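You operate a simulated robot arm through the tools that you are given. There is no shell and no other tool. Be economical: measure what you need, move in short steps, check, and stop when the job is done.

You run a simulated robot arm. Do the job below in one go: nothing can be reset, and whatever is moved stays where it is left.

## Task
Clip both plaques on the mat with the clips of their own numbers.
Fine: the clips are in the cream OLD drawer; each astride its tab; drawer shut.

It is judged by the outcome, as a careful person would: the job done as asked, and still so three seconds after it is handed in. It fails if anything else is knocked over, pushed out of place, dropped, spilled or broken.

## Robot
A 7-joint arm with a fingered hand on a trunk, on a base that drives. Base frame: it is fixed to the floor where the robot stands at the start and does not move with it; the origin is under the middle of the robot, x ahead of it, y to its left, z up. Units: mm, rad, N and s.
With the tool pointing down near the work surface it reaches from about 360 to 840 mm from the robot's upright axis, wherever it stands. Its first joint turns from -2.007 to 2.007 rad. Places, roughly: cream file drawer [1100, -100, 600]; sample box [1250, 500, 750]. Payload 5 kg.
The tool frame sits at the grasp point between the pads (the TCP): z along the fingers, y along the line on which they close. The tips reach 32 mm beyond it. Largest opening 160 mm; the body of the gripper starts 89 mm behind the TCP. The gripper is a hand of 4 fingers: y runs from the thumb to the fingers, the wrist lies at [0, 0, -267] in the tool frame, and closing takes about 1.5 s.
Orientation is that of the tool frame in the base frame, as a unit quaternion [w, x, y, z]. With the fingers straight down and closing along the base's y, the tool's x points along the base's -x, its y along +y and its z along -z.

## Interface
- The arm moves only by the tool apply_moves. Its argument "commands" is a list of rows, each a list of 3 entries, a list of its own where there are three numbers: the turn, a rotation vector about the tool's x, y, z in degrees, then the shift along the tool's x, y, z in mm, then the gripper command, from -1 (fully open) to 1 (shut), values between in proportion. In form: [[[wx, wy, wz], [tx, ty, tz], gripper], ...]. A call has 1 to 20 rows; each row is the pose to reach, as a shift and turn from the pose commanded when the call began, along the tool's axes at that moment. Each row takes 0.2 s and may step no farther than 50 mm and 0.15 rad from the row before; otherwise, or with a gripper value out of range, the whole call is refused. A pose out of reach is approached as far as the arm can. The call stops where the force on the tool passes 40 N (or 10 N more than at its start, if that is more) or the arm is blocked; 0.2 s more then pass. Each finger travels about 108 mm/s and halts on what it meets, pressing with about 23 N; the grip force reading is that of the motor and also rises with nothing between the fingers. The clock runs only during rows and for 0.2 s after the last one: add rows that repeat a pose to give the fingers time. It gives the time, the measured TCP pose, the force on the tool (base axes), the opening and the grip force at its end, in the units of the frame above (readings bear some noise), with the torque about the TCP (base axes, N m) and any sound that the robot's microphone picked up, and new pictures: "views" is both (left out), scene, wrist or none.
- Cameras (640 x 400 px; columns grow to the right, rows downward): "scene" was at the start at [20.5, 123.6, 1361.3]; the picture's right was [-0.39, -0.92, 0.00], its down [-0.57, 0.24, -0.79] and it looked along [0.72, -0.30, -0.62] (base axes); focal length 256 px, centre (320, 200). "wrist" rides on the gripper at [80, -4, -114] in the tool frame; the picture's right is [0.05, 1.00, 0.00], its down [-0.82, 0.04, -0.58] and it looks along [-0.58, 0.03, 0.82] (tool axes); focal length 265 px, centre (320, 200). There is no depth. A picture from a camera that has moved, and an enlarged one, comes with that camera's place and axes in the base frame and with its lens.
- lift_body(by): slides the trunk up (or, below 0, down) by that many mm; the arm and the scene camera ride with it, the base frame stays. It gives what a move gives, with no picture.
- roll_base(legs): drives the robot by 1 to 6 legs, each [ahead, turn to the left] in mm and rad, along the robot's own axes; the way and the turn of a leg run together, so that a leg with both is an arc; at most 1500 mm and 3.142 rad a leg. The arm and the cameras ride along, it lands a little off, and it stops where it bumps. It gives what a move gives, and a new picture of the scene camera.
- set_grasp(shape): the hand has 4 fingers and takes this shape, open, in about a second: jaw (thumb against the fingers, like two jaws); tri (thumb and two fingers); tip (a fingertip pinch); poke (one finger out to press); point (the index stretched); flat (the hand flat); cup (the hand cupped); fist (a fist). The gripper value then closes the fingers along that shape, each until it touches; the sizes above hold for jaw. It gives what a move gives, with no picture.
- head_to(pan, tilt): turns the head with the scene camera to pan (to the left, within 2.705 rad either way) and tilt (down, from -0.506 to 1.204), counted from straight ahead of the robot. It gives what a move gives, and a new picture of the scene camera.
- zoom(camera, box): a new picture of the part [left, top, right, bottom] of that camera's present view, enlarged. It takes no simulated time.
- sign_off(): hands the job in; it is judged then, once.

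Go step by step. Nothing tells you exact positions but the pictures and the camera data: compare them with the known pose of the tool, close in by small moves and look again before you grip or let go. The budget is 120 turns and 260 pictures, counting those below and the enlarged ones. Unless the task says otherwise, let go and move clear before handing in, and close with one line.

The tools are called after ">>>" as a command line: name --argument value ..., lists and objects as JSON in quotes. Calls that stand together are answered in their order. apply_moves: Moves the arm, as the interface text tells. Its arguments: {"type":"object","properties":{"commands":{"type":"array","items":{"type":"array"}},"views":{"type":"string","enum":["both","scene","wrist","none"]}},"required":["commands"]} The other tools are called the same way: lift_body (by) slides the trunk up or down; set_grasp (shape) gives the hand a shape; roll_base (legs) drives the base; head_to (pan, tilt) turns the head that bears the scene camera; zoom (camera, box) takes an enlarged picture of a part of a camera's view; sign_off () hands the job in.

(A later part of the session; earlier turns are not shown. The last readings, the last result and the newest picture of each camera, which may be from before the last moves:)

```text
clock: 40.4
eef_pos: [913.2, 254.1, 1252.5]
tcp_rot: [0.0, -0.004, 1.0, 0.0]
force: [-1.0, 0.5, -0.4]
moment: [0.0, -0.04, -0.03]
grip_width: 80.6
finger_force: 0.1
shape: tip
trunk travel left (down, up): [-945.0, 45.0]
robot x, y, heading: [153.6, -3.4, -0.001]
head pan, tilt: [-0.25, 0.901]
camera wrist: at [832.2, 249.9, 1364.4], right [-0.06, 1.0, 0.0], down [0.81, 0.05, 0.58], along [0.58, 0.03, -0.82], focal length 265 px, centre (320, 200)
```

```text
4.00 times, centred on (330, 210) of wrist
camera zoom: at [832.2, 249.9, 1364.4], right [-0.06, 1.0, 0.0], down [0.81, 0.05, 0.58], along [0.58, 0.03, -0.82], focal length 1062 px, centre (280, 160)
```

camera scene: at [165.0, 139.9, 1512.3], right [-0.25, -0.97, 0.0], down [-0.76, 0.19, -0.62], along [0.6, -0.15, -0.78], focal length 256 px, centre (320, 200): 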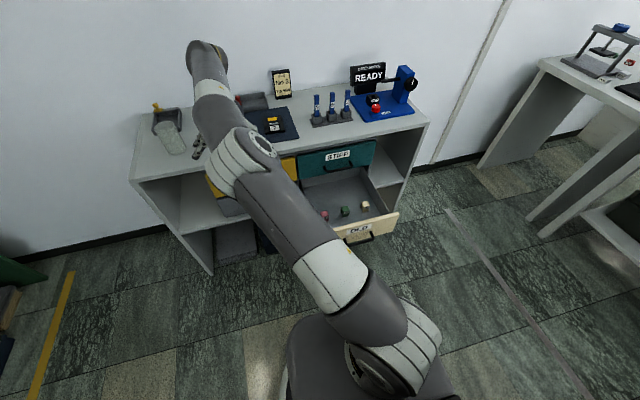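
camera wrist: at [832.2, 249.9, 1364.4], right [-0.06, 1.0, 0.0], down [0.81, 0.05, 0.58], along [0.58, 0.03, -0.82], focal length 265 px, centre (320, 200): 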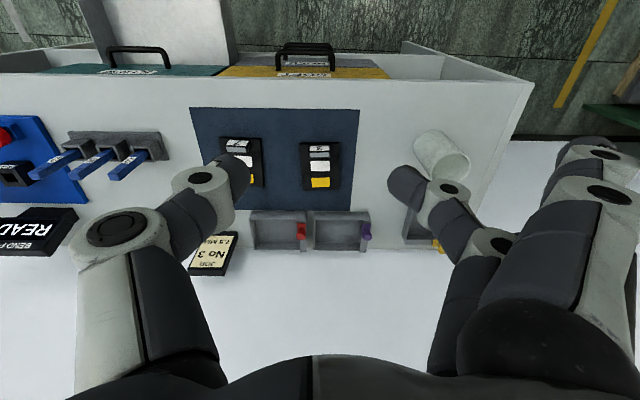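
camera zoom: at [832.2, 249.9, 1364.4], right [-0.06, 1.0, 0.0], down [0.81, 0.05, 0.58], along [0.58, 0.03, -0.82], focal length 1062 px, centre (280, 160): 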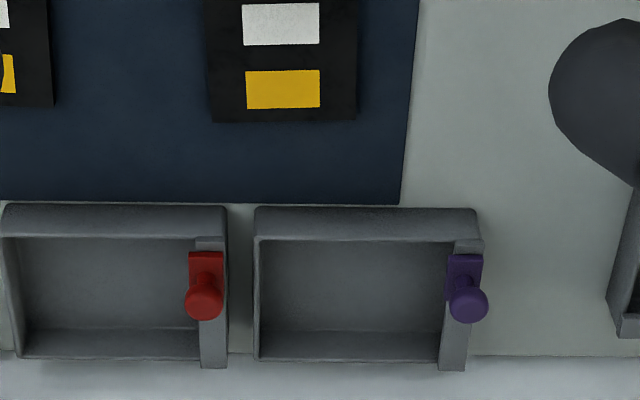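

>>> zoom --camera "wrist" --box '[288, 130, 356, 200]'

```text
5.71 times, centred on (322, 165) of wrist
camera zoom: at [832.2, 249.9, 1364.4], right [-0.06, 1.0, 0.0], down [0.81, 0.05, 0.58], along [0.58, 0.03, -0.82], focal length 1517 px, centre (309, 400)
```

zoom: 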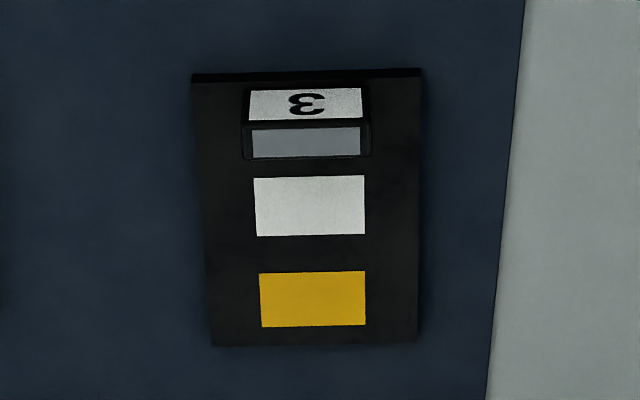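

Now it's clear: each tab is the upright block (≈45 wide, ≈13–15 thick, ≈28 tall) at the plaque's front edge, with the number on its face. Clips must be gripped front-to-back (along x), so I'll turn the hand 90° with the camera toward -y and return over clip 7.

>>> apply_moves --commands '[[[0, 0, -7.5], [8, -25, 0], -0.1], [[0, 0, -15], [16, -49, 0], -0.1], [[0, 0, -22.5], [24, -74, 0], -0.1], [[0, 0, -30], [32, -98, 0], -0.1], [[0, 0, -37.5], [40, -123, 0], -0.1], [[0, 0, -45], [48, -148, 0], -0.1], [[0, 0, -52.5], [55, -172, 0], -0.1], [[0, 0, -60], [63, -197, 0], -0.1], [[0, 0, -67.5], [71, -221, 0], -0.1], [[0, 0, -75], [79, -246, 0], -0.1], [[0, 0, -82.5], [87, -270, 0], -0.1], [[0, 0, -90], [95, -295, 0], -0.1], [[0, 0, -90], [95, -295, 0], 0.1]]' --views "none"

>>> lift_body --by -500

>>> apply_moves --commands '[[[0, 0, 0], [0, 0, 0], 0.2]]'

```text
clock: 43.2
eef_pos: [817.2, -42.1, 1249.1]
tcp_rot: [-0.001, 0.71, -0.704, 0.0]
force: [0.2, 0.9, -0.8]
moment: [-0.02, 0.02, -0.01]
grip_width: 72.8
finger_force: 0.0
shape: tip
trunk travel left (down, up): [-945.0, 45.0]
robot x, y, heading: [148.2, 1.7, 0.004]
head pan, tilt: [-0.25, 0.901]
```

```text
refused: -500 is not a number from -400 to 400
```

```text
clock: 43.6
eef_pos: [818.1, -42.6, 1250.0]
tcp_rot: [0.0, 0.709, -0.705, 0.0]
force: [0.8, -0.4, -0.4]
moment: [0.03, 0.03, 0.0]
grip_width: 64.7
finger_force: 0.2
shape: tip
trunk travel left (down, up): [-945.0, 45.0]
robot x, y, heading: [148.6, 3.1, -0.003]
head pan, tilt: [-0.25, 0.901]
camera scene: at [165.1, 140.0, 1812.3], right [-0.25, -0.97, 0.0], down [-0.76, 0.19, -0.62], along [0.6, -0.15, -0.78], focal length 256 px, centre (320, 200)
camera wrist: at [822.3, -122.0, 1362.4], right [-1.0, -0.06, 0.0], down [-0.05, 0.82, 0.58], along [-0.03, 0.58, -0.82], focal length 265 px, centre (320, 200)
```

scene: 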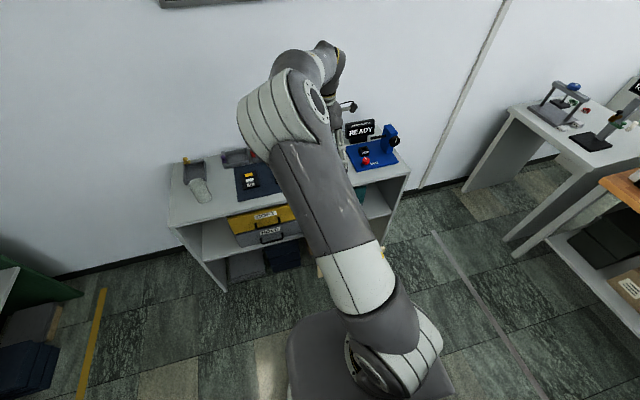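
wrist: 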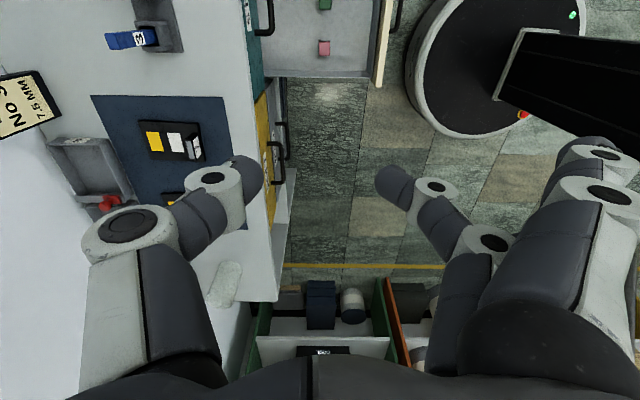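

>>> lift_body --by -400

>>> apply_moves --commands '[[[0, 0, 0], [0, 0, 30], 0.2], [[0, 0, 0], [0, 0, 60], 0.2], [[0, 0, 0], [0, 0, 90], 0.2], [[0, 0, 0], [0, 0, 120], 0.2], [[0, 0, 0], [0, 0, 120], 0.2]]'

```text
clock: 47.5
eef_pos: [818.0, -43.4, 851.0]
tcp_rot: [0.0, 0.709, -0.705, 0.0]
force: [0.6, -0.6, 0.2]
moment: [-0.02, 0.03, -0.01]
grip_width: 65.0
finger_force: 0.0
shape: tip
trunk travel left (down, up): [-545.0, 445.0]
robot x, y, heading: [151.2, 4.1, 0.005]
head pan, tilt: [-0.25, 0.901]
```

```text
clock: 48.7
eef_pos: [819.5, -42.1, 728.5]
tcp_rot: [0.0, 0.71, -0.704, 0.0]
force: [0.1, -0.7, -0.3]
moment: [-0.01, -0.03, 0.0]
grip_width: 64.8
finger_force: 0.1
shape: tip
trunk travel left (down, up): [-545.0, 445.0]
robot x, y, heading: [150.6, -0.8, 0.002]
head pan, tilt: [-0.25, 0.901]
camera scene: at [165.2, 139.6, 1412.3], right [-0.25, -0.97, 0.0], down [-0.76, 0.19, -0.62], along [0.6, -0.15, -0.78], focal length 256 px, centre (320, 200)
camera wrist: at [823.6, -122.6, 841.9], right [-1.0, -0.06, 0.0], down [-0.05, 0.82, 0.58], along [-0.03, 0.58, -0.82], focal length 265 px, centre (320, 200)
```

scene: 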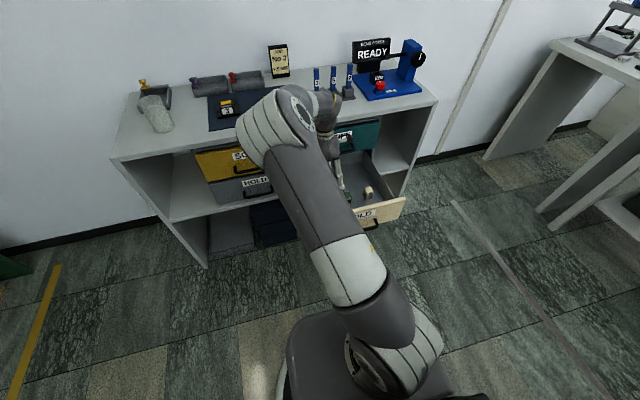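
wrist: 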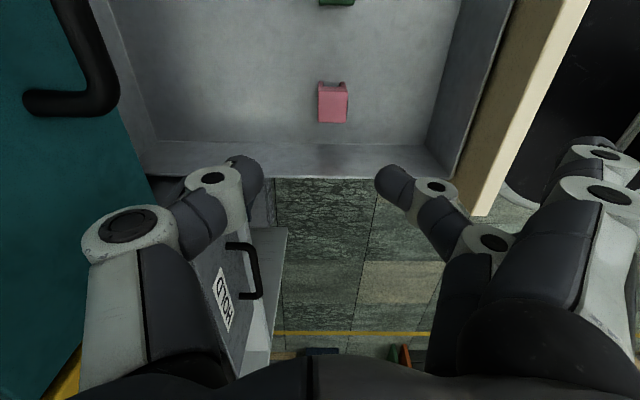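

Clip 7 now appears near (805, -39). Shift over it and descend partway.

>>> apply_moves --commands '[[[0, 0, 0], [-3, 13, 20], 0.2], [[0, 0, 0], [-3, 13, 50], 0.2], [[0, 0, 0], [-3, 13, 80], 0.2], [[0, 0, 0], [-3, 13, 100], 0.2], [[0, 0, 0], [-3, 13, 100], 0.2]]' --views "wrist"

```text
clock: 49.6
eef_pos: [812.9, -38.1, 643.6]
tcp_rot: [-0.005, 0.711, -0.704, 0.006]
force: [4.6, 1.6, 18.7]
moment: [-0.21, 2.57, 0.07]
grip_width: 64.5
finger_force: 0.1
shape: tip
trunk travel left (down, up): [-545.0, 445.0]
robot x, y, heading: [151.0, 5.3, 0.002]
head pan, tilt: [-0.25, 0.901]
stopped in row 4: the force on the tool passed its limit at 54 N (the readings are from after the stop); the commanded pose is now the measured one
camera wrist: at [815.4, -118.9, 756.2], right [-1.0, -0.06, -0.02], down [-0.06, 0.82, 0.58], along [-0.02, 0.58, -0.82], focal length 265 px, centre (320, 200)
```

wrist: 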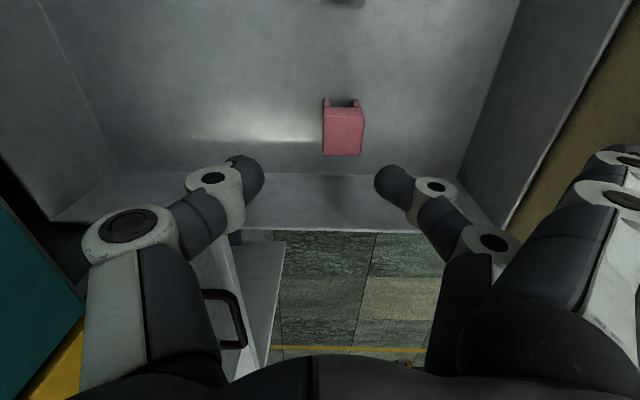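

The folded spare fingers of the "tip" shape touched the drawer front panel's top. I'll rise, and switch to the jaw shape, which has no outstretched fingers.

>>> apply_moves --commands '[[[0, 0, 0], [0, 0, -30], 0.2], [[0, 0, 0], [0, 0, -70], 0.2], [[0, 0, 0], [0, 0, -70], 0.2]]' --views "none"

>>> set_grasp --shape "jaw"

>>> apply_moves --commands '[[[0, 0, 0], [0, 0, 0], 0], [[0, 0, 0], [0, 3, 0], 0.2], [[0, 0, 0], [0, 3, 0], 0.2], [[0, 0, 0], [0, 3, 0], 0.2]]'

```text
clock: 50.5
eef_pos: [809.4, -40.9, 711.1]
tcp_rot: [-0.004, 0.71, -0.704, 0.006]
force: [0.4, 0.7, -0.2]
moment: [-0.04, 0.01, -0.01]
grip_width: 64.6
finger_force: 0.1
shape: tip
trunk travel left (down, up): [-545.0, 445.0]
robot x, y, heading: [146.6, 0.4, -0.001]
head pan, tilt: [-0.25, 0.901]
```

```text
clock: 51.4
eef_pos: [809.4, -40.6, 709.9]
tcp_rot: [-0.004, 0.711, -0.704, 0.005]
force: [0.9, 0.6, 0.5]
moment: [0.0, -0.05, 0.0]
grip_width: 159.9
finger_force: 0.1
shape: jaw
trunk travel left (down, up): [-545.0, 445.0]
robot x, y, heading: [150.8, -3.1, -0.002]
head pan, tilt: [-0.25, 0.901]
```

```text
clock: 52.4
eef_pos: [805.8, -41.7, 710.6]
tcp_rot: [-0.004, 0.71, -0.704, 0.005]
force: [0.5, -0.6, 0.3]
moment: [-0.01, 0.03, 0.01]
grip_width: 64.6
finger_force: 0.1
shape: jaw
trunk travel left (down, up): [-545.0, 445.0]
robot x, y, heading: [150.4, 2.6, -0.002]
head pan, tilt: [-0.25, 0.901]
camera scene: at [165.1, 139.6, 1412.3], right [-0.25, -0.97, 0.0], down [-0.76, 0.19, -0.62], along [0.6, -0.15, -0.78], focal length 256 px, centre (320, 200)
camera wrist: at [809.9, -120.2, 823.2], right [-1.0, -0.06, -0.01], down [-0.06, 0.82, 0.58], along [-0.02, 0.58, -0.82], focal length 265 px, centre (320, 200)
```

scene: 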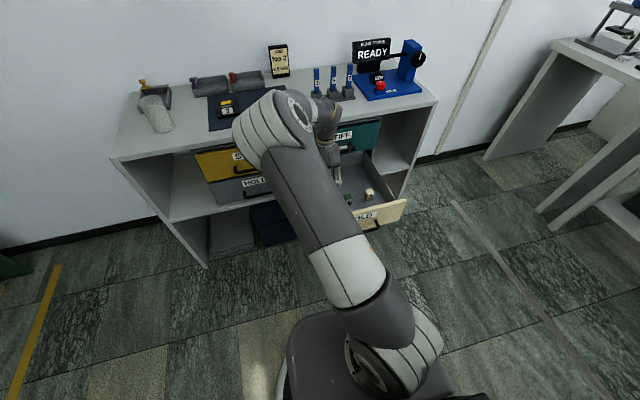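
wrist: 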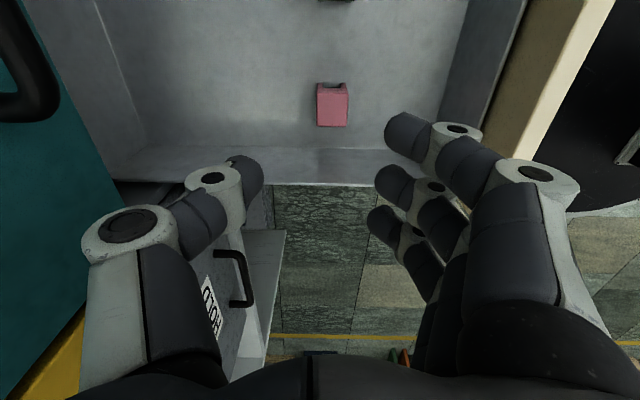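

Clip 7 centre ≈ (797, -39). Shift 9 mm and descend to z≈600, look again.

>>> apply_moves --commands '[[[0, 0, 0], [-2, 9, 30], 0.2], [[0, 0, 0], [-2, 9, 70], 0.2], [[0, 0, 0], [-2, 9, 110], 0.2], [[0, 0, 0], [-2, 9, 110], 0.2]]' --views "wrist"

```text
clock: 53.4
eef_pos: [797.3, -39.0, 600.7]
tcp_rot: [-0.004, 0.711, -0.703, 0.005]
force: [0.8, 0.7, -0.1]
moment: [0.03, 0.02, 0.02]
grip_width: 64.7
finger_force: 0.0
shape: jaw
trunk travel left (down, up): [-545.0, 445.0]
robot x, y, heading: [150.4, 2.6, 0.006]
head pan, tilt: [-0.25, 0.901]
camera wrist: at [800.0, -119.4, 713.9], right [-1.0, -0.06, -0.01], down [-0.06, 0.82, 0.58], along [-0.02, 0.58, -0.82], focal length 265 px, centre (320, 200)
```

wrist: 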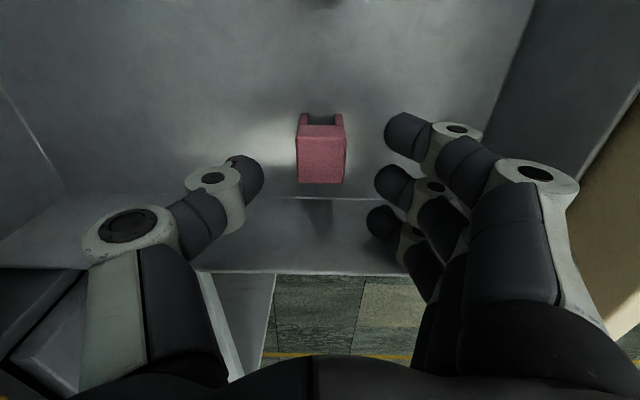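

Aligned. Descend to grip height and close gently.

>>> apply_moves --commands '[[[0, 0, 0], [-2, 0, 25], 0.2], [[0, 0, 0], [-2, 0, 46], 0.2], [[0, 0, 0], [-2, 0, 46], 0.2]]' --views "wrist"

```text
clock: 54.1
eef_pos: [798.4, -36.6, 556.8]
tcp_rot: [-0.005, 0.71, -0.705, 0.006]
force: [-1.2, 0.2, 23.7]
moment: [0.05, 1.02, -0.01]
grip_width: 64.3
finger_force: 0.1
shape: jaw
trunk travel left (down, up): [-545.0, 445.0]
robot x, y, heading: [152.7, 4.2, 0.004]
head pan, tilt: [-0.25, 0.901]
camera wrist: at [801.8, -115.8, 669.5], right [-1.0, -0.06, -0.02], down [-0.06, 0.82, 0.58], along [-0.02, 0.58, -0.82], focal length 265 px, centre (320, 200)
```

wrist: 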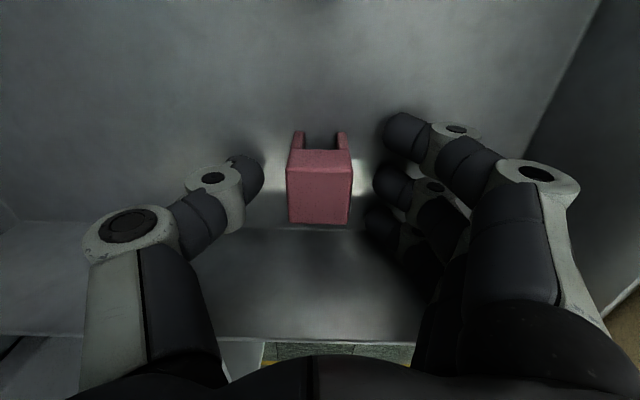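

Fingertips touch the drawer floor (z≈525), so the clip is ~35 tall. Rise 14 mm and close on its upper part.

>>> apply_moves --commands '[[[0, 0, 0], [0, 0, -14], 0.2], [[0, 0, 0], [0, 0, -14], 0.3], [[0, 0, 0], [0, 0, -14], 0.5], [[0, 0, 0], [0, 0, -14], 0.7], [[0, 0, 0], [0, 0, -14], 1], [[0, 0, 0], [0, 0, -14], 1], [[0, 0, 0], [0, 0, -14], 1]]' --views "wrist"

```text
clock: 55.8
eef_pos: [798.9, -36.4, 569.8]
tcp_rot: [-0.005, 0.71, -0.704, 0.005]
force: [-0.4, 0.4, 1.1]
moment: [0.05, 0.02, 0.0]
grip_width: 16.4
finger_force: 23.1
shape: jaw
trunk travel left (down, up): [-545.0, 445.0]
robot x, y, heading: [154.3, 4.1, -0.003]
head pan, tilt: [-0.25, 0.901]
camera wrist: at [801.3, -116.2, 681.6], right [-1.0, -0.06, -0.01], down [-0.06, 0.82, 0.58], along [-0.02, 0.58, -0.82], focal length 265 px, centre (320, 200)
```

wrist: 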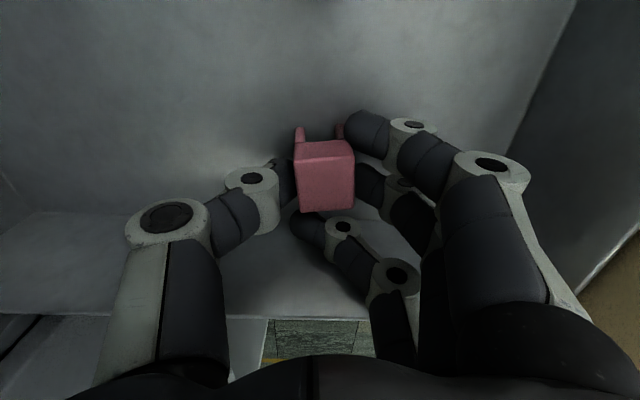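

The clip is held between thumb and middle finger; one outer finger curled past on the +y side. Lift and inspect.

>>> apply_moves --commands '[[[0, 0, 0], [0, 0, -15], 1], [[0, 0, 0], [0, 0, -40], 1], [[0, 0, 0], [0, 0, -80], 1], [[0, 0, 0], [0, 0, -120], 1], [[0, 0, 0], [0, 0, -160], 1], [[0, 0, 0], [0, 0, -160], 1]]'

>>> zoom --camera "wrist" --box '[240, 90, 400, 240]'

```text
clock: 57.1
eef_pos: [799.4, -34.5, 728.9]
tcp_rot: [-0.004, 0.71, -0.704, 0.004]
force: [0.1, -1.0, 0.3]
moment: [0.0, -0.01, -0.03]
grip_width: 15.8
finger_force: 23.0
shape: jaw
trunk travel left (down, up): [-545.0, 445.0]
robot x, y, heading: [150.2, 1.5, 0.001]
head pan, tilt: [-0.25, 0.901]
camera scene: at [164.9, 139.6, 1412.3], right [-0.25, -0.97, 0.0], down [-0.76, 0.19, -0.62], along [0.6, -0.15, -0.78], focal length 256 px, centre (320, 200)
camera wrist: at [802.5, -114.0, 839.9], right [-1.0, -0.06, -0.01], down [-0.06, 0.82, 0.58], along [-0.02, 0.58, -0.82], focal length 265 px, centre (320, 200)
```

scene: 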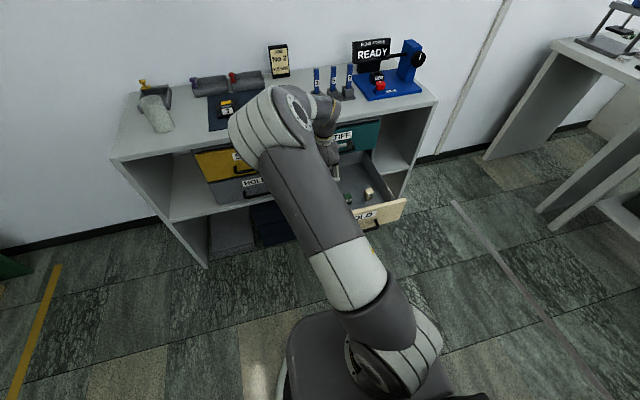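
wrist: 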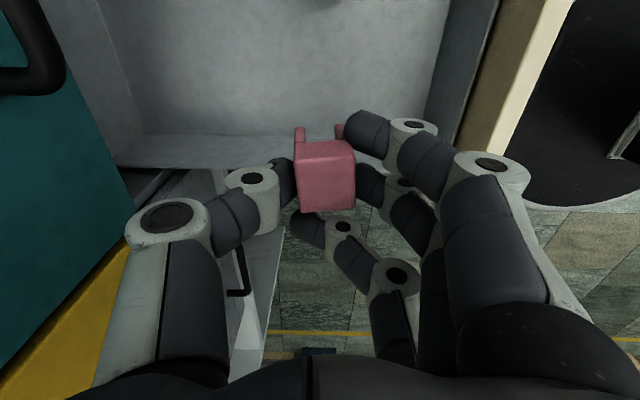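

```text
2.67 times, centred on (320, 165) of wrist
camera zoom: at [802.5, -114.0, 839.9], right [-1.0, -0.06, -0.01], down [-0.06, 0.82, 0.58], along [-0.02, 0.58, -0.82], focal length 708 px, centre (320, 293)
```

zoom: 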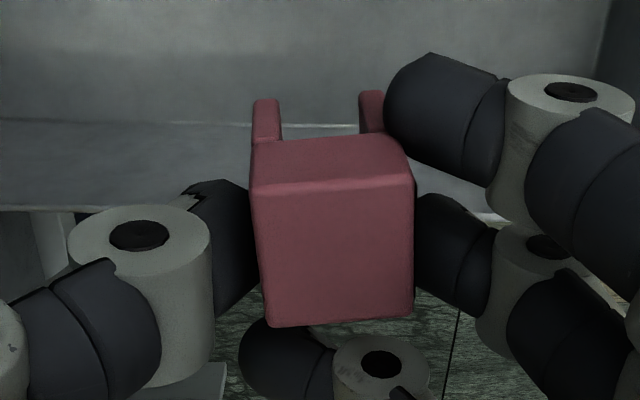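

Clip 7 is held, nearly square. I estimate plaque 7's tab at (1045, 108, top≈895) and plaque 3's at (1050, 257). Raise the trunk and roll ahead 130 mm for reach.

>>> lift_body --by 330

>>> roll_base --legs '[[130, 0]]'

```text
clock: 60.4
eef_pos: [798.8, -35.0, 1057.1]
tcp_rot: [-0.003, 0.71, -0.704, 0.005]
force: [0.1, -0.5, 0.5]
moment: [0.01, 0.04, 0.01]
grip_width: 16.4
finger_force: 23.3
shape: jaw
trunk travel left (down, up): [-875.0, 115.0]
robot x, y, heading: [149.2, 3.5, 0.003]
head pan, tilt: [-0.25, 0.901]
```

```text
clock: 61.7
eef_pos: [929.1, -32.8, 1056.0]
tcp_rot: [-0.003, 0.711, -0.704, 0.004]
force: [1.2, -0.5, -1.1]
moment: [0.01, 0.06, 0.02]
grip_width: 16.2
finger_force: 23.0
shape: jaw
trunk travel left (down, up): [-875.0, 115.0]
robot x, y, heading: [285.5, 2.6, 0.003]
head pan, tilt: [-0.25, 0.901]
camera scene: at [296.8, 140.0, 1742.3], right [-0.24, -0.97, 0.0], down [-0.76, 0.19, -0.62], along [0.6, -0.15, -0.78], focal length 256 px, centre (320, 200)
```

scene: 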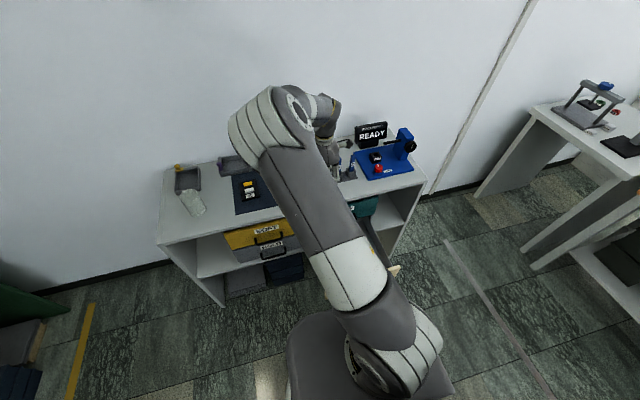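

>>> apply_moves --commands '[[[0, 0, 0], [-30, -25, 0], 1], [[0, 0, 0], [-60, -50, 0], 1], [[0, 0, 0], [-90, -75, 0], 1], [[0, 0, 0], [-120, -100, 0], 1], [[0, 0, 0], [-141, -116, 20], 1], [[0, 0, 0], [-141, -116, 50], 1], [[0, 0, 0], [-141, -116, 50], 1]]'

```text
clock: 63.3
eef_pos: [1043.1, 110.0, 1008.9]
tcp_rot: [-0.004, 0.711, -0.703, 0.005]
force: [0.4, 0.1, -0.5]
moment: [0.0, -0.02, 0.01]
grip_width: 15.7
finger_force: 23.3
shape: jaw
trunk travel left (down, up): [-875.0, 115.0]
robot x, y, heading: [280.0, -1.3, 0.006]
head pan, tilt: [-0.25, 0.901]
camera scene: at [294.5, 140.1, 1742.3], right [-0.24, -0.97, 0.0], down [-0.76, 0.19, -0.62], along [0.6, -0.15, -0.78], focal length 256 px, centre (320, 200)
camera wrist: at [1047.2, 30.5, 1120.9], right [-1.0, -0.06, -0.01], down [-0.06, 0.82, 0.58], along [-0.03, 0.58, -0.82], focal length 265 px, centre (320, 200)
```

scene: 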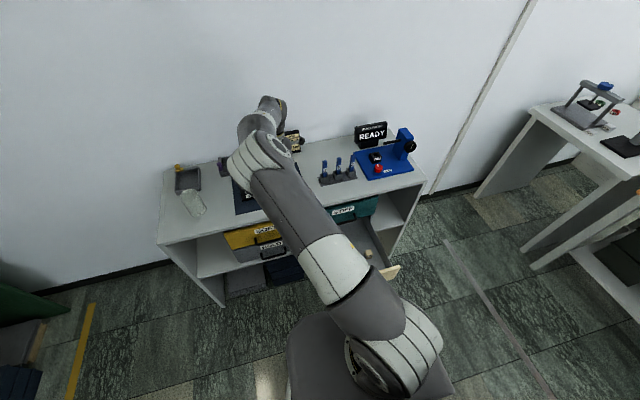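
wrist: 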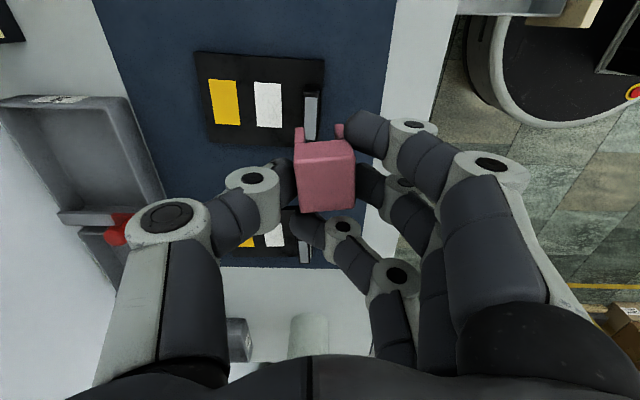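

>>> zoom --camera "wrist" --box '[240, 60, 380, 160]'

```text
4.00 times, centred on (310, 110) of wrist
camera zoom: at [1047.2, 30.5, 1120.9], right [-1.0, -0.06, -0.01], down [-0.06, 0.82, 0.58], along [-0.03, 0.58, -0.82], focal length 1062 px, centre (360, 560)
```

zoom: 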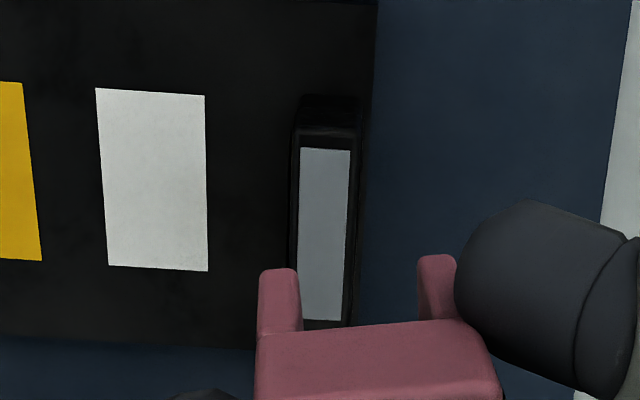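

The clip appears yawed ~+7° relative to the tab. Tab 7 centre ≈ (1052, 105, 895). I'll correct yaw by 7°, shift, and lower 30 mm, then compare again.

>>> apply_moves --commands '[[[0, 0, 3.5], [3, -6, 10], 1], [[0, 0, 7], [5, -11.5, 20], 1], [[0, 0, 7], [5, -11.5, 30], 1], [[0, 0, 7], [5, -11.5, 30], 1]]' --views "wrist"

>>> zoom --camera "wrist" --box '[240, 80, 400, 230]'

```text
clock: 64.3
eef_pos: [1054.0, 105.2, 979.5]
tcp_rot: [0.004, -0.666, 0.746, -0.005]
force: [0.2, -0.4, -0.3]
moment: [0.0, -0.04, -0.01]
grip_width: 15.9
finger_force: 23.4
shape: jaw
trunk travel left (down, up): [-875.0, 115.0]
robot x, y, heading: [281.7, 3.3, 0.001]
head pan, tilt: [-0.25, 0.901]
camera wrist: at [1048.7, 25.1, 1091.5], right [-1.0, 0.06, -0.01], down [0.04, 0.82, 0.58], along [0.05, 0.58, -0.82], focal length 265 px, centre (320, 200)
```

wrist: 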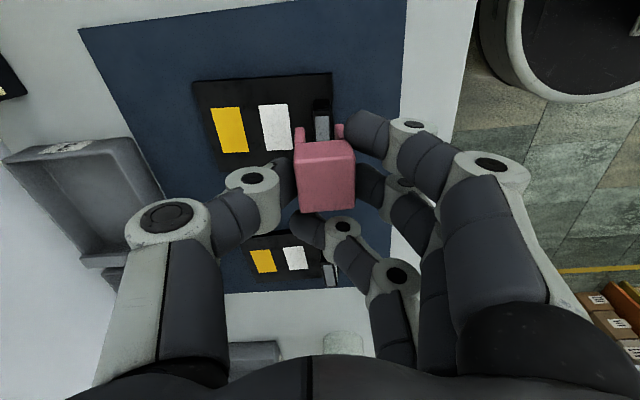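

```text
2.67 times, centred on (320, 155) of wrist
camera zoom: at [1048.7, 25.1, 1091.5], right [-1.0, 0.06, -0.01], down [0.04, 0.82, 0.58], along [0.05, 0.58, -0.82], focal length 708 px, centre (320, 320)
```

zoom: 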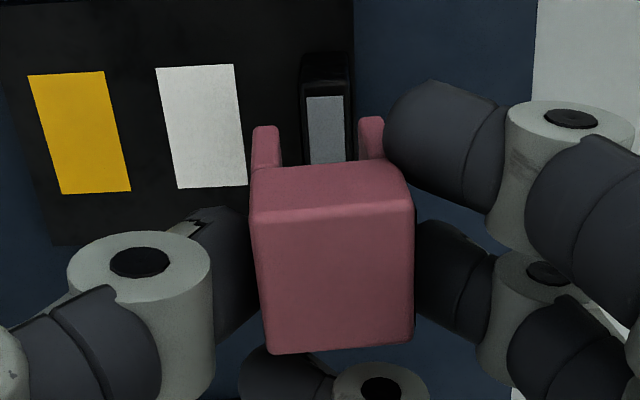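

Good alignment now. Y shift +2 and lower 26 mm to just above the tab, then check.

>>> apply_moves --commands '[[[0, 0, 0], [-2, 0, 13], 1], [[0, 0, 0], [-2, 0, 26], 1], [[0, 0, 0], [-2, 0, 26], 1]]' --views "wrist"

>>> zoom --camera "wrist" --box '[240, 80, 400, 230]'

>>> head_to --pan 0.0 --tilt 0.85

```text
clock: 65.1
eef_pos: [1058.0, 105.0, 952.8]
tcp_rot: [0.004, -0.667, 0.745, -0.004]
force: [0.6, -0.3, 0.1]
moment: [0.0, 0.0, 0.0]
grip_width: 15.8
finger_force: 23.5
shape: jaw
trunk travel left (down, up): [-875.0, 115.0]
robot x, y, heading: [277.4, -0.1, 0.005]
head pan, tilt: [-0.25, 0.901]
camera wrist: at [1050.3, 25.5, 1065.5], right [-1.0, 0.06, -0.01], down [0.04, 0.82, 0.58], along [0.05, 0.58, -0.82], focal length 265 px, centre (320, 200)
```

wrist: 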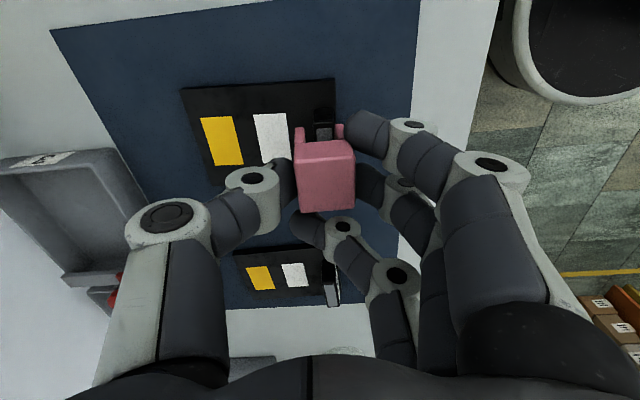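

```text
2.67 times, centred on (320, 155) of wrist
camera zoom: at [1050.3, 25.5, 1065.5], right [-1.0, 0.06, -0.01], down [0.04, 0.82, 0.58], along [0.05, 0.58, -0.82], focal length 708 px, centre (320, 320)
```

zoom: 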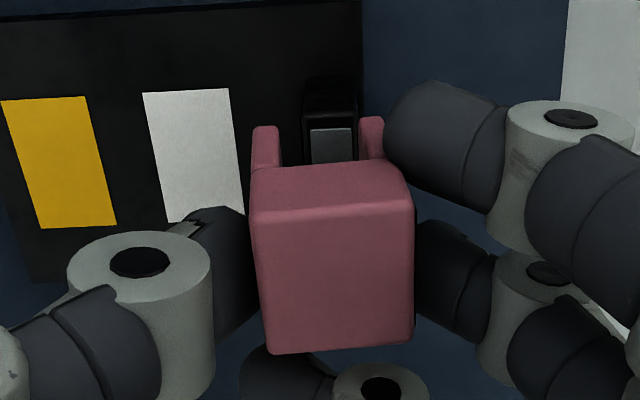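

```text
clock: 65.8
eef_pos: [1057.0, 106.5, 953.0]
tcp_rot: [0.004, -0.667, 0.745, -0.005]
force: [0.3, -0.3, 0.2]
moment: [-0.04, 0.0, -0.01]
grip_width: 16.0
finger_force: 22.8
shape: jaw
trunk travel left (down, up): [-875.0, 115.0]
robot x, y, heading: [279.5, -0.9, 0.001]
head pan, tilt: [0.0, 0.85]
camera scene: at [299.6, 158.6, 1746.2], right [0.0, -1.0, 0.0], down [-0.75, 0.0, -0.66], along [0.66, 0.0, -0.75], focal length 256 px, centre (320, 200)
```

scene: 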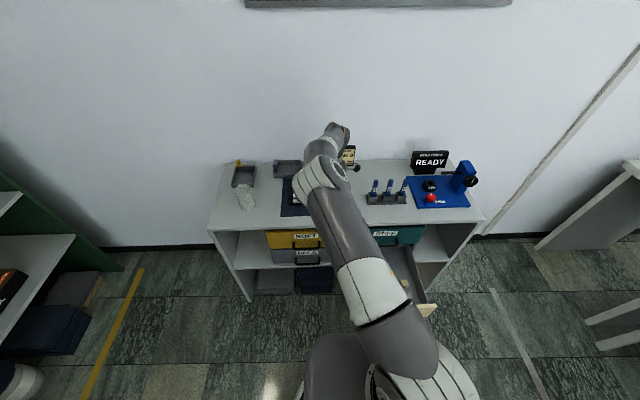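

Comparing at equal depth: the tab is ~2.4 mm toward -x and ~4 mm toward +y of the clip channel's centre. Correct, then lower slowly until the legs are beside the tab.

>>> apply_moves --commands '[[[0, 0, 0], [-3.7, 2.8, 0], 1], [[0, 0, 0], [-3.7, 2.8, 4], 1], [[0, 0, 0], [-3.7, 2.8, 8], 1], [[0, 0, 0], [-3.7, 2.8, 8], 1]]' --views "wrist"

>>> zoom --camera "wrist" --box '[270, 100, 370, 190]'

```text
clock: 66.8
eef_pos: [1055.0, 109.5, 945.3]
tcp_rot: [0.004, -0.667, 0.745, -0.006]
force: [-0.2, 0.8, 0.2]
moment: [0.01, -0.01, -0.01]
grip_width: 16.1
finger_force: 22.8
shape: jaw
trunk travel left (down, up): [-875.0, 115.0]
robot x, y, heading: [280.0, 2.7, 0.002]
head pan, tilt: [0.0, 0.85]
camera wrist: at [1048.8, 29.8, 1057.4], right [-1.0, 0.06, -0.01], down [0.04, 0.82, 0.58], along [0.04, 0.58, -0.82], focal length 265 px, centre (320, 200)
```

wrist: 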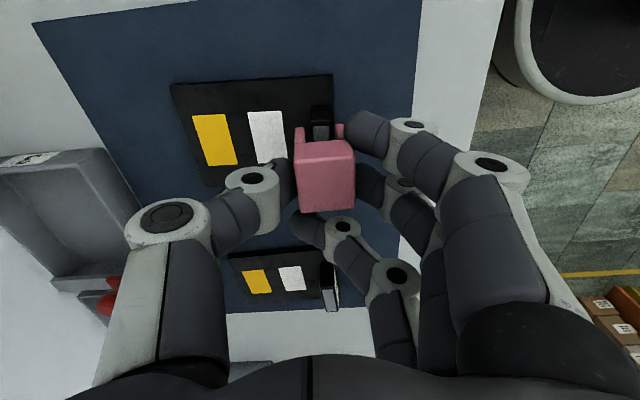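

```text
4.44 times, centred on (320, 145) of wrist
camera zoom: at [1048.8, 29.8, 1057.4], right [-1.0, 0.06, -0.01], down [0.04, 0.82, 0.58], along [0.04, 0.58, -0.82], focal length 1180 px, centre (320, 444)
```

zoom: 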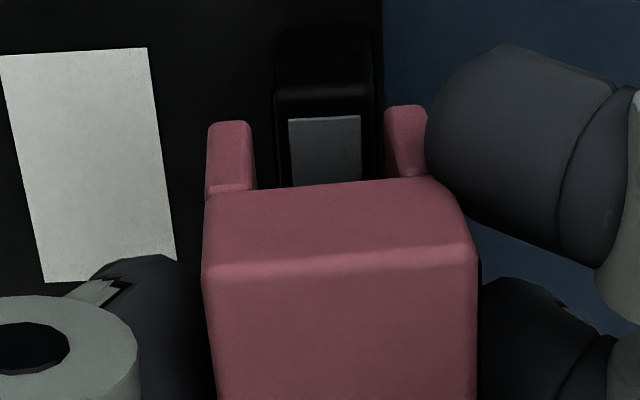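

Legs straddle the tab with clearance on both sides. Small trim (−0.7 mm x, +1 mm y) and descend 12 mm.

>>> apply_moves --commands '[[[0, 0, 0], [-1, 0.8, 2], 1], [[0, 0, 0], [-1, 0.8, 5], 1], [[0, 0, 0], [-1, 0.8, 8], 1], [[0, 0, 0], [-1, 0.8, 12], 1], [[0, 0, 0], [-1, 0.8, 12], 1]]' --views "wrist"

>>> zoom --camera "wrist" --box '[270, 100, 370, 190]'

```text
clock: 68.0
eef_pos: [1054.5, 111.1, 932.3]
tcp_rot: [0.004, -0.667, 0.745, -0.005]
force: [-0.1, -0.1, -0.4]
moment: [0.0, 0.03, 0.01]
grip_width: 15.9
finger_force: 22.9
shape: jaw
trunk travel left (down, up): [-875.0, 115.0]
robot x, y, heading: [281.7, -0.4, 0.004]
head pan, tilt: [0.0, 0.85]
camera wrist: at [1048.1, 30.6, 1045.1], right [-1.0, 0.06, -0.01], down [0.04, 0.82, 0.58], along [0.05, 0.58, -0.82], focal length 265 px, centre (320, 200)
```

wrist: 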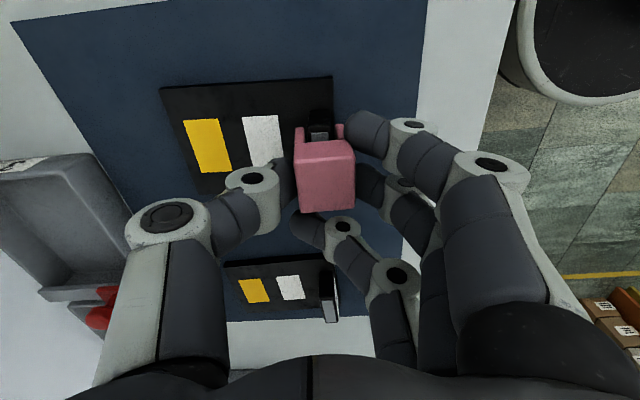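

```text
4.44 times, centred on (320, 145) of wrist
camera zoom: at [1048.1, 30.6, 1045.1], right [-1.0, 0.06, -0.01], down [0.04, 0.82, 0.58], along [0.05, 0.58, -0.82], focal length 1180 px, centre (320, 444)
```

zoom: 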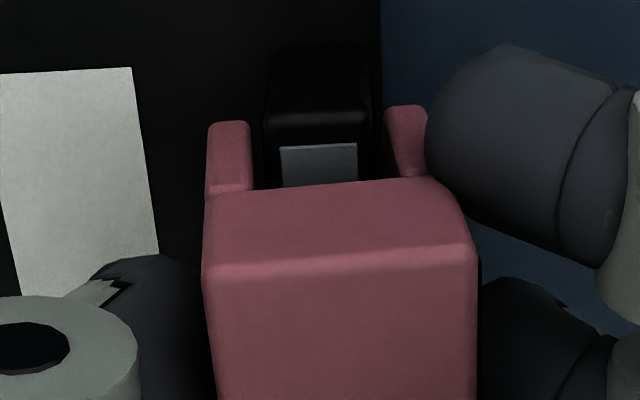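

Well centred. Continue down slowly.

>>> apply_moves --commands '[[[0, 0, 0], [0, 0, 3], 1], [[0, 0, 0], [0, 0, 6], 1], [[0, 0, 0], [0, 0, 9], 1], [[0, 0, 0], [0, 0, 12], 1], [[0, 0, 0], [0, 0, 12], 1]]' --views "wrist"

>>> zoom --camera "wrist" --box '[270, 100, 370, 190]'

```text
clock: 69.2
eef_pos: [1053.7, 112.0, 922.8]
tcp_rot: [0.005, -0.667, 0.745, -0.006]
force: [0.7, -0.2, 8.1]
moment: [-0.08, 0.04, 0.0]
grip_width: 16.1
finger_force: 23.1
shape: jaw
trunk travel left (down, up): [-875.0, 115.0]
robot x, y, heading: [286.1, -0.3, -0.0]
head pan, tilt: [0.0, 0.85]
camera wrist: at [1047.5, 31.7, 1034.4], right [-1.0, 0.06, -0.01], down [0.04, 0.82, 0.58], along [0.05, 0.58, -0.82], focal length 265 px, centre (320, 200)
```

wrist: 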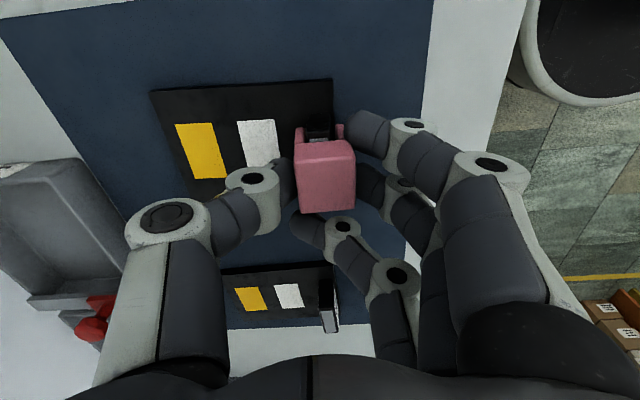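

```text
4.44 times, centred on (320, 145) of wrist
camera zoom: at [1047.5, 31.7, 1034.4], right [-1.0, 0.06, -0.01], down [0.04, 0.82, 0.58], along [0.05, 0.58, -0.82], focal length 1180 px, centre (320, 444)
```

zoom: 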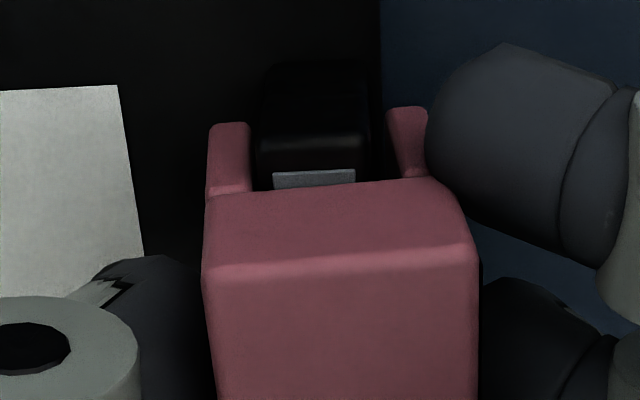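

Contact of 8 N acts at the clip's centre, so the roof has met the tab top — seated. Relax slightly and open the fingers gradually.

>>> apply_moves --commands '[[[0, 0, 0], [0, 0, -2], 1], [[0, 0, 0], [0, 0, -2], 0.7], [[0, 0, 0], [0, 0, -2], 0.6], [[0, 0, 0], [0, 0, -2], 0.5], [[0, 0, 0], [0, 0, -2], 0.4], [[0, 0, 0], [0, 0, -2], 0.3], [[0, 0, 0], [0, 0, -2], 0.2], [[0, 0, 0], [0, 0, -2], 0.2]]' --views "wrist"

>>> zoom --camera "wrist" --box '[240, 80, 400, 230]'

```text
clock: 71.0
eef_pos: [1054.5, 111.2, 921.8]
tcp_rot: [0.004, -0.666, 0.746, -0.004]
force: [-0.3, 0.4, -0.3]
moment: [0.01, 0.03, -0.01]
grip_width: 63.4
finger_force: 0.1
shape: jaw
trunk travel left (down, up): [-875.0, 115.0]
robot x, y, heading: [282.1, 1.6, -0.0]
head pan, tilt: [0.0, 0.85]
camera wrist: at [1047.3, 31.4, 1035.2], right [-1.0, 0.06, -0.01], down [0.04, 0.82, 0.58], along [0.04, 0.58, -0.82], focal length 265 px, centre (320, 200)
```

wrist: 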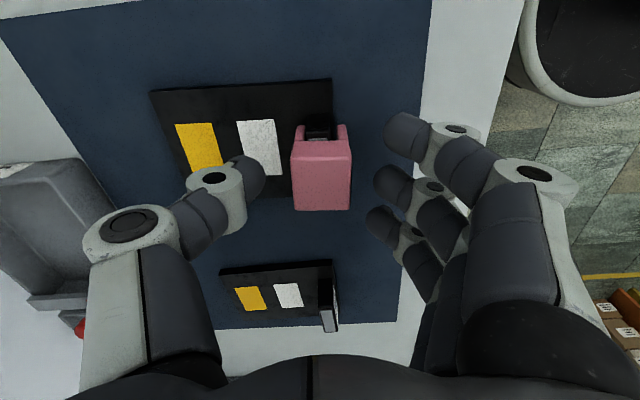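

```text
2.67 times, centred on (320, 155) of wrist
camera zoom: at [1047.3, 31.4, 1035.2], right [-1.0, 0.06, -0.01], down [0.04, 0.82, 0.58], along [0.04, 0.58, -0.82], focal length 708 px, centre (320, 320)
```

zoom: 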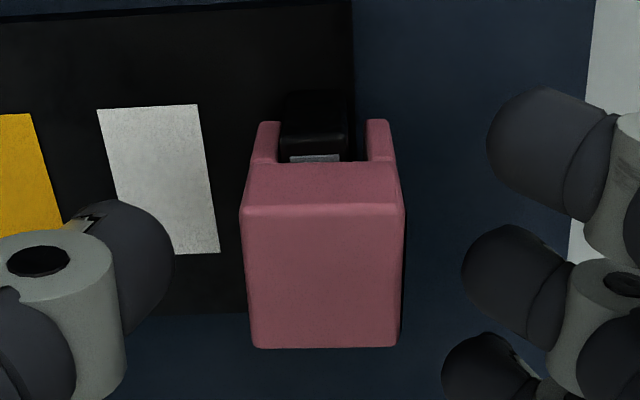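

Clip 7 sits squarely on its tab. Rise straight up and inspect.

>>> apply_moves --commands '[[[0, 0, 0], [0, 0, -20], 0.1], [[0, 0, 0], [0, 0, -60], 0], [[0, 0, 0], [0, 0, -100], 0], [[0, 0, 0], [40, 0, -130], 0], [[0, 0, 0], [80, 0, -140], 0], [[0, 0, 0], [80, 0, -140], 0]]' --views "wrist"

>>> zoom --camera "wrist" --box '[200, 90, 440, 290]'

```text
clock: 72.5
eef_pos: [1043.4, 29.7, 1063.2]
tcp_rot: [0.005, -0.667, 0.745, -0.004]
force: [0.4, -0.1, 0.3]
moment: [0.0, 0.0, 0.01]
grip_width: 79.0
finger_force: 0.1
shape: jaw
trunk travel left (down, up): [-875.0, 115.0]
robot x, y, heading: [284.0, -0.0, 0.003]
head pan, tilt: [0.0, 0.85]
camera wrist: at [1036.6, -49.9, 1176.1], right [-1.0, 0.06, -0.01], down [0.04, 0.82, 0.58], along [0.04, 0.58, -0.82], focal length 265 px, centre (320, 200)
```

wrist: 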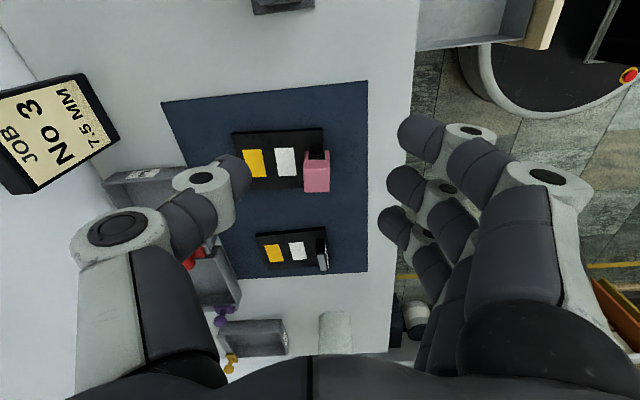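

```text
2.00 times, centred on (320, 190) of wrist
camera zoom: at [1036.6, -49.9, 1176.1], right [-1.0, 0.06, -0.01], down [0.04, 0.82, 0.58], along [0.04, 0.58, -0.82], focal length 531 px, centre (320, 220)
```

zoom: 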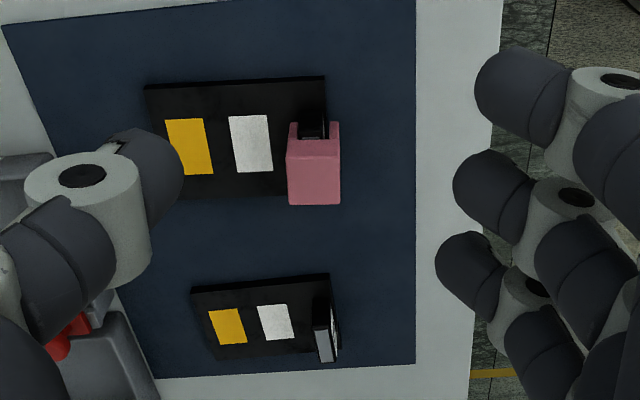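

Clip 7 is on. Now go back for cream clip 3 (≈ (808, -235) in the drawer): roll back 130 mm, then move over it with the hand high.

>>> roll_base --legs '[[-130, 0]]'

>>> apply_moves --commands '[[[0, 0, -1], [31, 11, 0], 0.1], [[0, 0, -2], [62, 21, 0], 0.2], [[0, 0, -3], [93, 32, 0], 0.2], [[0, 0, -4], [125, 43, 0], 0.2], [[0, 0, -5], [156, 54, 0], 0.2], [[0, 0, -6], [187, 64, 0], 0.2], [[0, 0, -7], [218, 75, 0], 0.2], [[0, 0, -7], [250, 86, 0], 0.2], [[0, 0, -7], [250, 86, 0], 0.2]]' --views "scene"

```text
clock: 73.7
eef_pos: [910.7, 29.5, 1065.0]
tcp_rot: [0.004, -0.666, 0.746, -0.005]
force: [-0.4, 0.4, 0.4]
moment: [-0.04, -0.05, 0.0]
grip_width: 79.4
finger_force: 0.1
shape: jaw
trunk travel left (down, up): [-875.0, 115.0]
robot x, y, heading: [148.6, -0.2, 0.001]
head pan, tilt: [0.0, 0.85]
camera scene: at [165.1, 158.1, 1746.2], right [0.0, -1.0, 0.0], down [-0.75, 0.0, -0.66], along [0.66, 0.0, -0.75], focal length 256 px, centre (320, 200)
```

scene: 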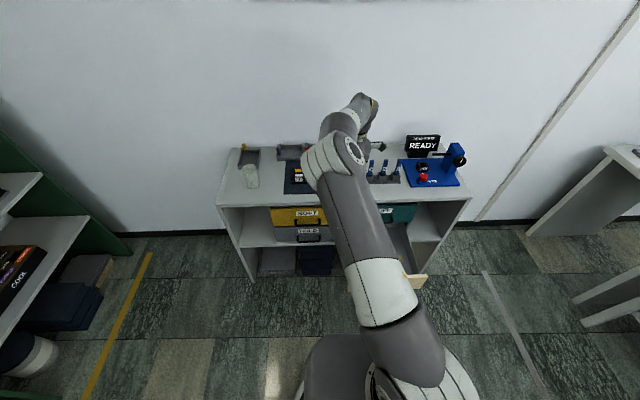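

```text
clock: 75.7
eef_pos: [797.4, -205.9, 1063.1]
tcp_rot: [-0.003, 0.712, -0.702, 0.005]
force: [0.1, -0.6, 0.0]
moment: [-0.01, 0.01, -0.01]
grip_width: 64.6
finger_force: 0.2
shape: jaw
trunk travel left (down, up): [-875.0, 115.0]
robot x, y, heading: [148.3, 1.3, 0.004]
head pan, tilt: [0.0, 0.85]
camera scene: at [167.1, 158.8, 1746.1], right [0.0, -1.0, 0.0], down [-0.75, 0.0, -0.66], along [0.66, 0.0, -0.75], focal length 256 px, centre (320, 200)
```

scene: 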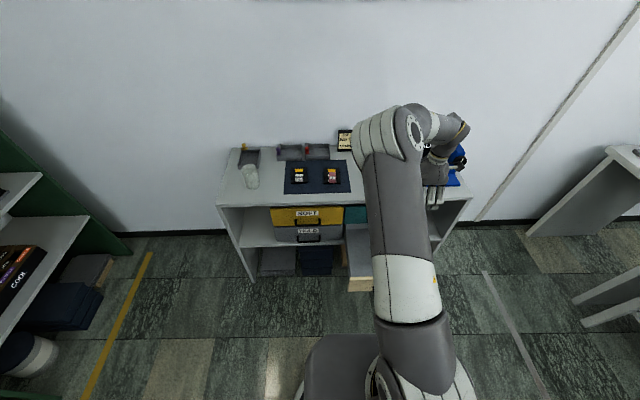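

>>> zoom --camera "scene" --box '[280, 155, 360, 205]'

>>> lift_body --by -340

>>> apply_moves --commands '[[[0, 0, 0], [0, 0, 0], 0.2]]' --views "wrist"

```text
8.00 times, centred on (320, 180) of scene
camera zoom: at [167.1, 158.8, 1746.1], right [0.0, -1.0, 0.0], down [-0.75, 0.0, -0.66], along [0.66, 0.0, -0.75], focal length 2045 px, centre (320, 360)
```

zoom: 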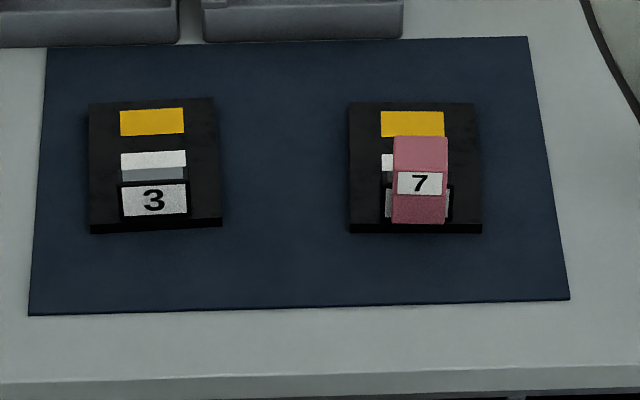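

```text
clock: 79.1
eef_pos: [796.7, -208.6, 722.3]
tcp_rot: [-0.003, 0.711, -0.703, 0.005]
force: [-0.3, -0.7, -1.0]
moment: [-0.02, 0.01, -0.02]
grip_width: 64.8
finger_force: 0.0
shape: jaw
trunk travel left (down, up): [-535.0, 455.0]
robot x, y, heading: [144.9, 2.6, 0.004]
head pan, tilt: [0.0, 0.85]
```

```text
clock: 79.5
eef_pos: [795.9, -208.2, 722.7]
tcp_rot: [-0.003, 0.711, -0.703, 0.005]
force: [0.6, -0.8, 0.3]
moment: [-0.01, 0.0, 0.01]
grip_width: 64.7
finger_force: 0.1
shape: jaw
trunk travel left (down, up): [-535.0, 455.0]
robot x, y, heading: [150.9, -0.9, 0.004]
head pan, tilt: [0.0, 0.85]
camera wrist: at [799.9, -287.2, 834.7], right [-1.0, -0.06, -0.01], down [-0.06, 0.82, 0.58], along [-0.03, 0.58, -0.82], focal length 265 px, centre (320, 200)
```

wrist: 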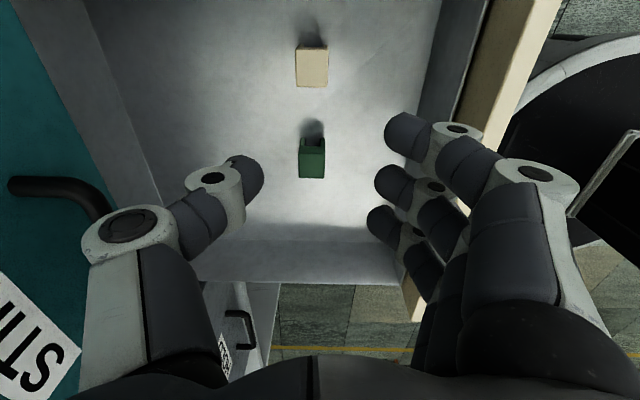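

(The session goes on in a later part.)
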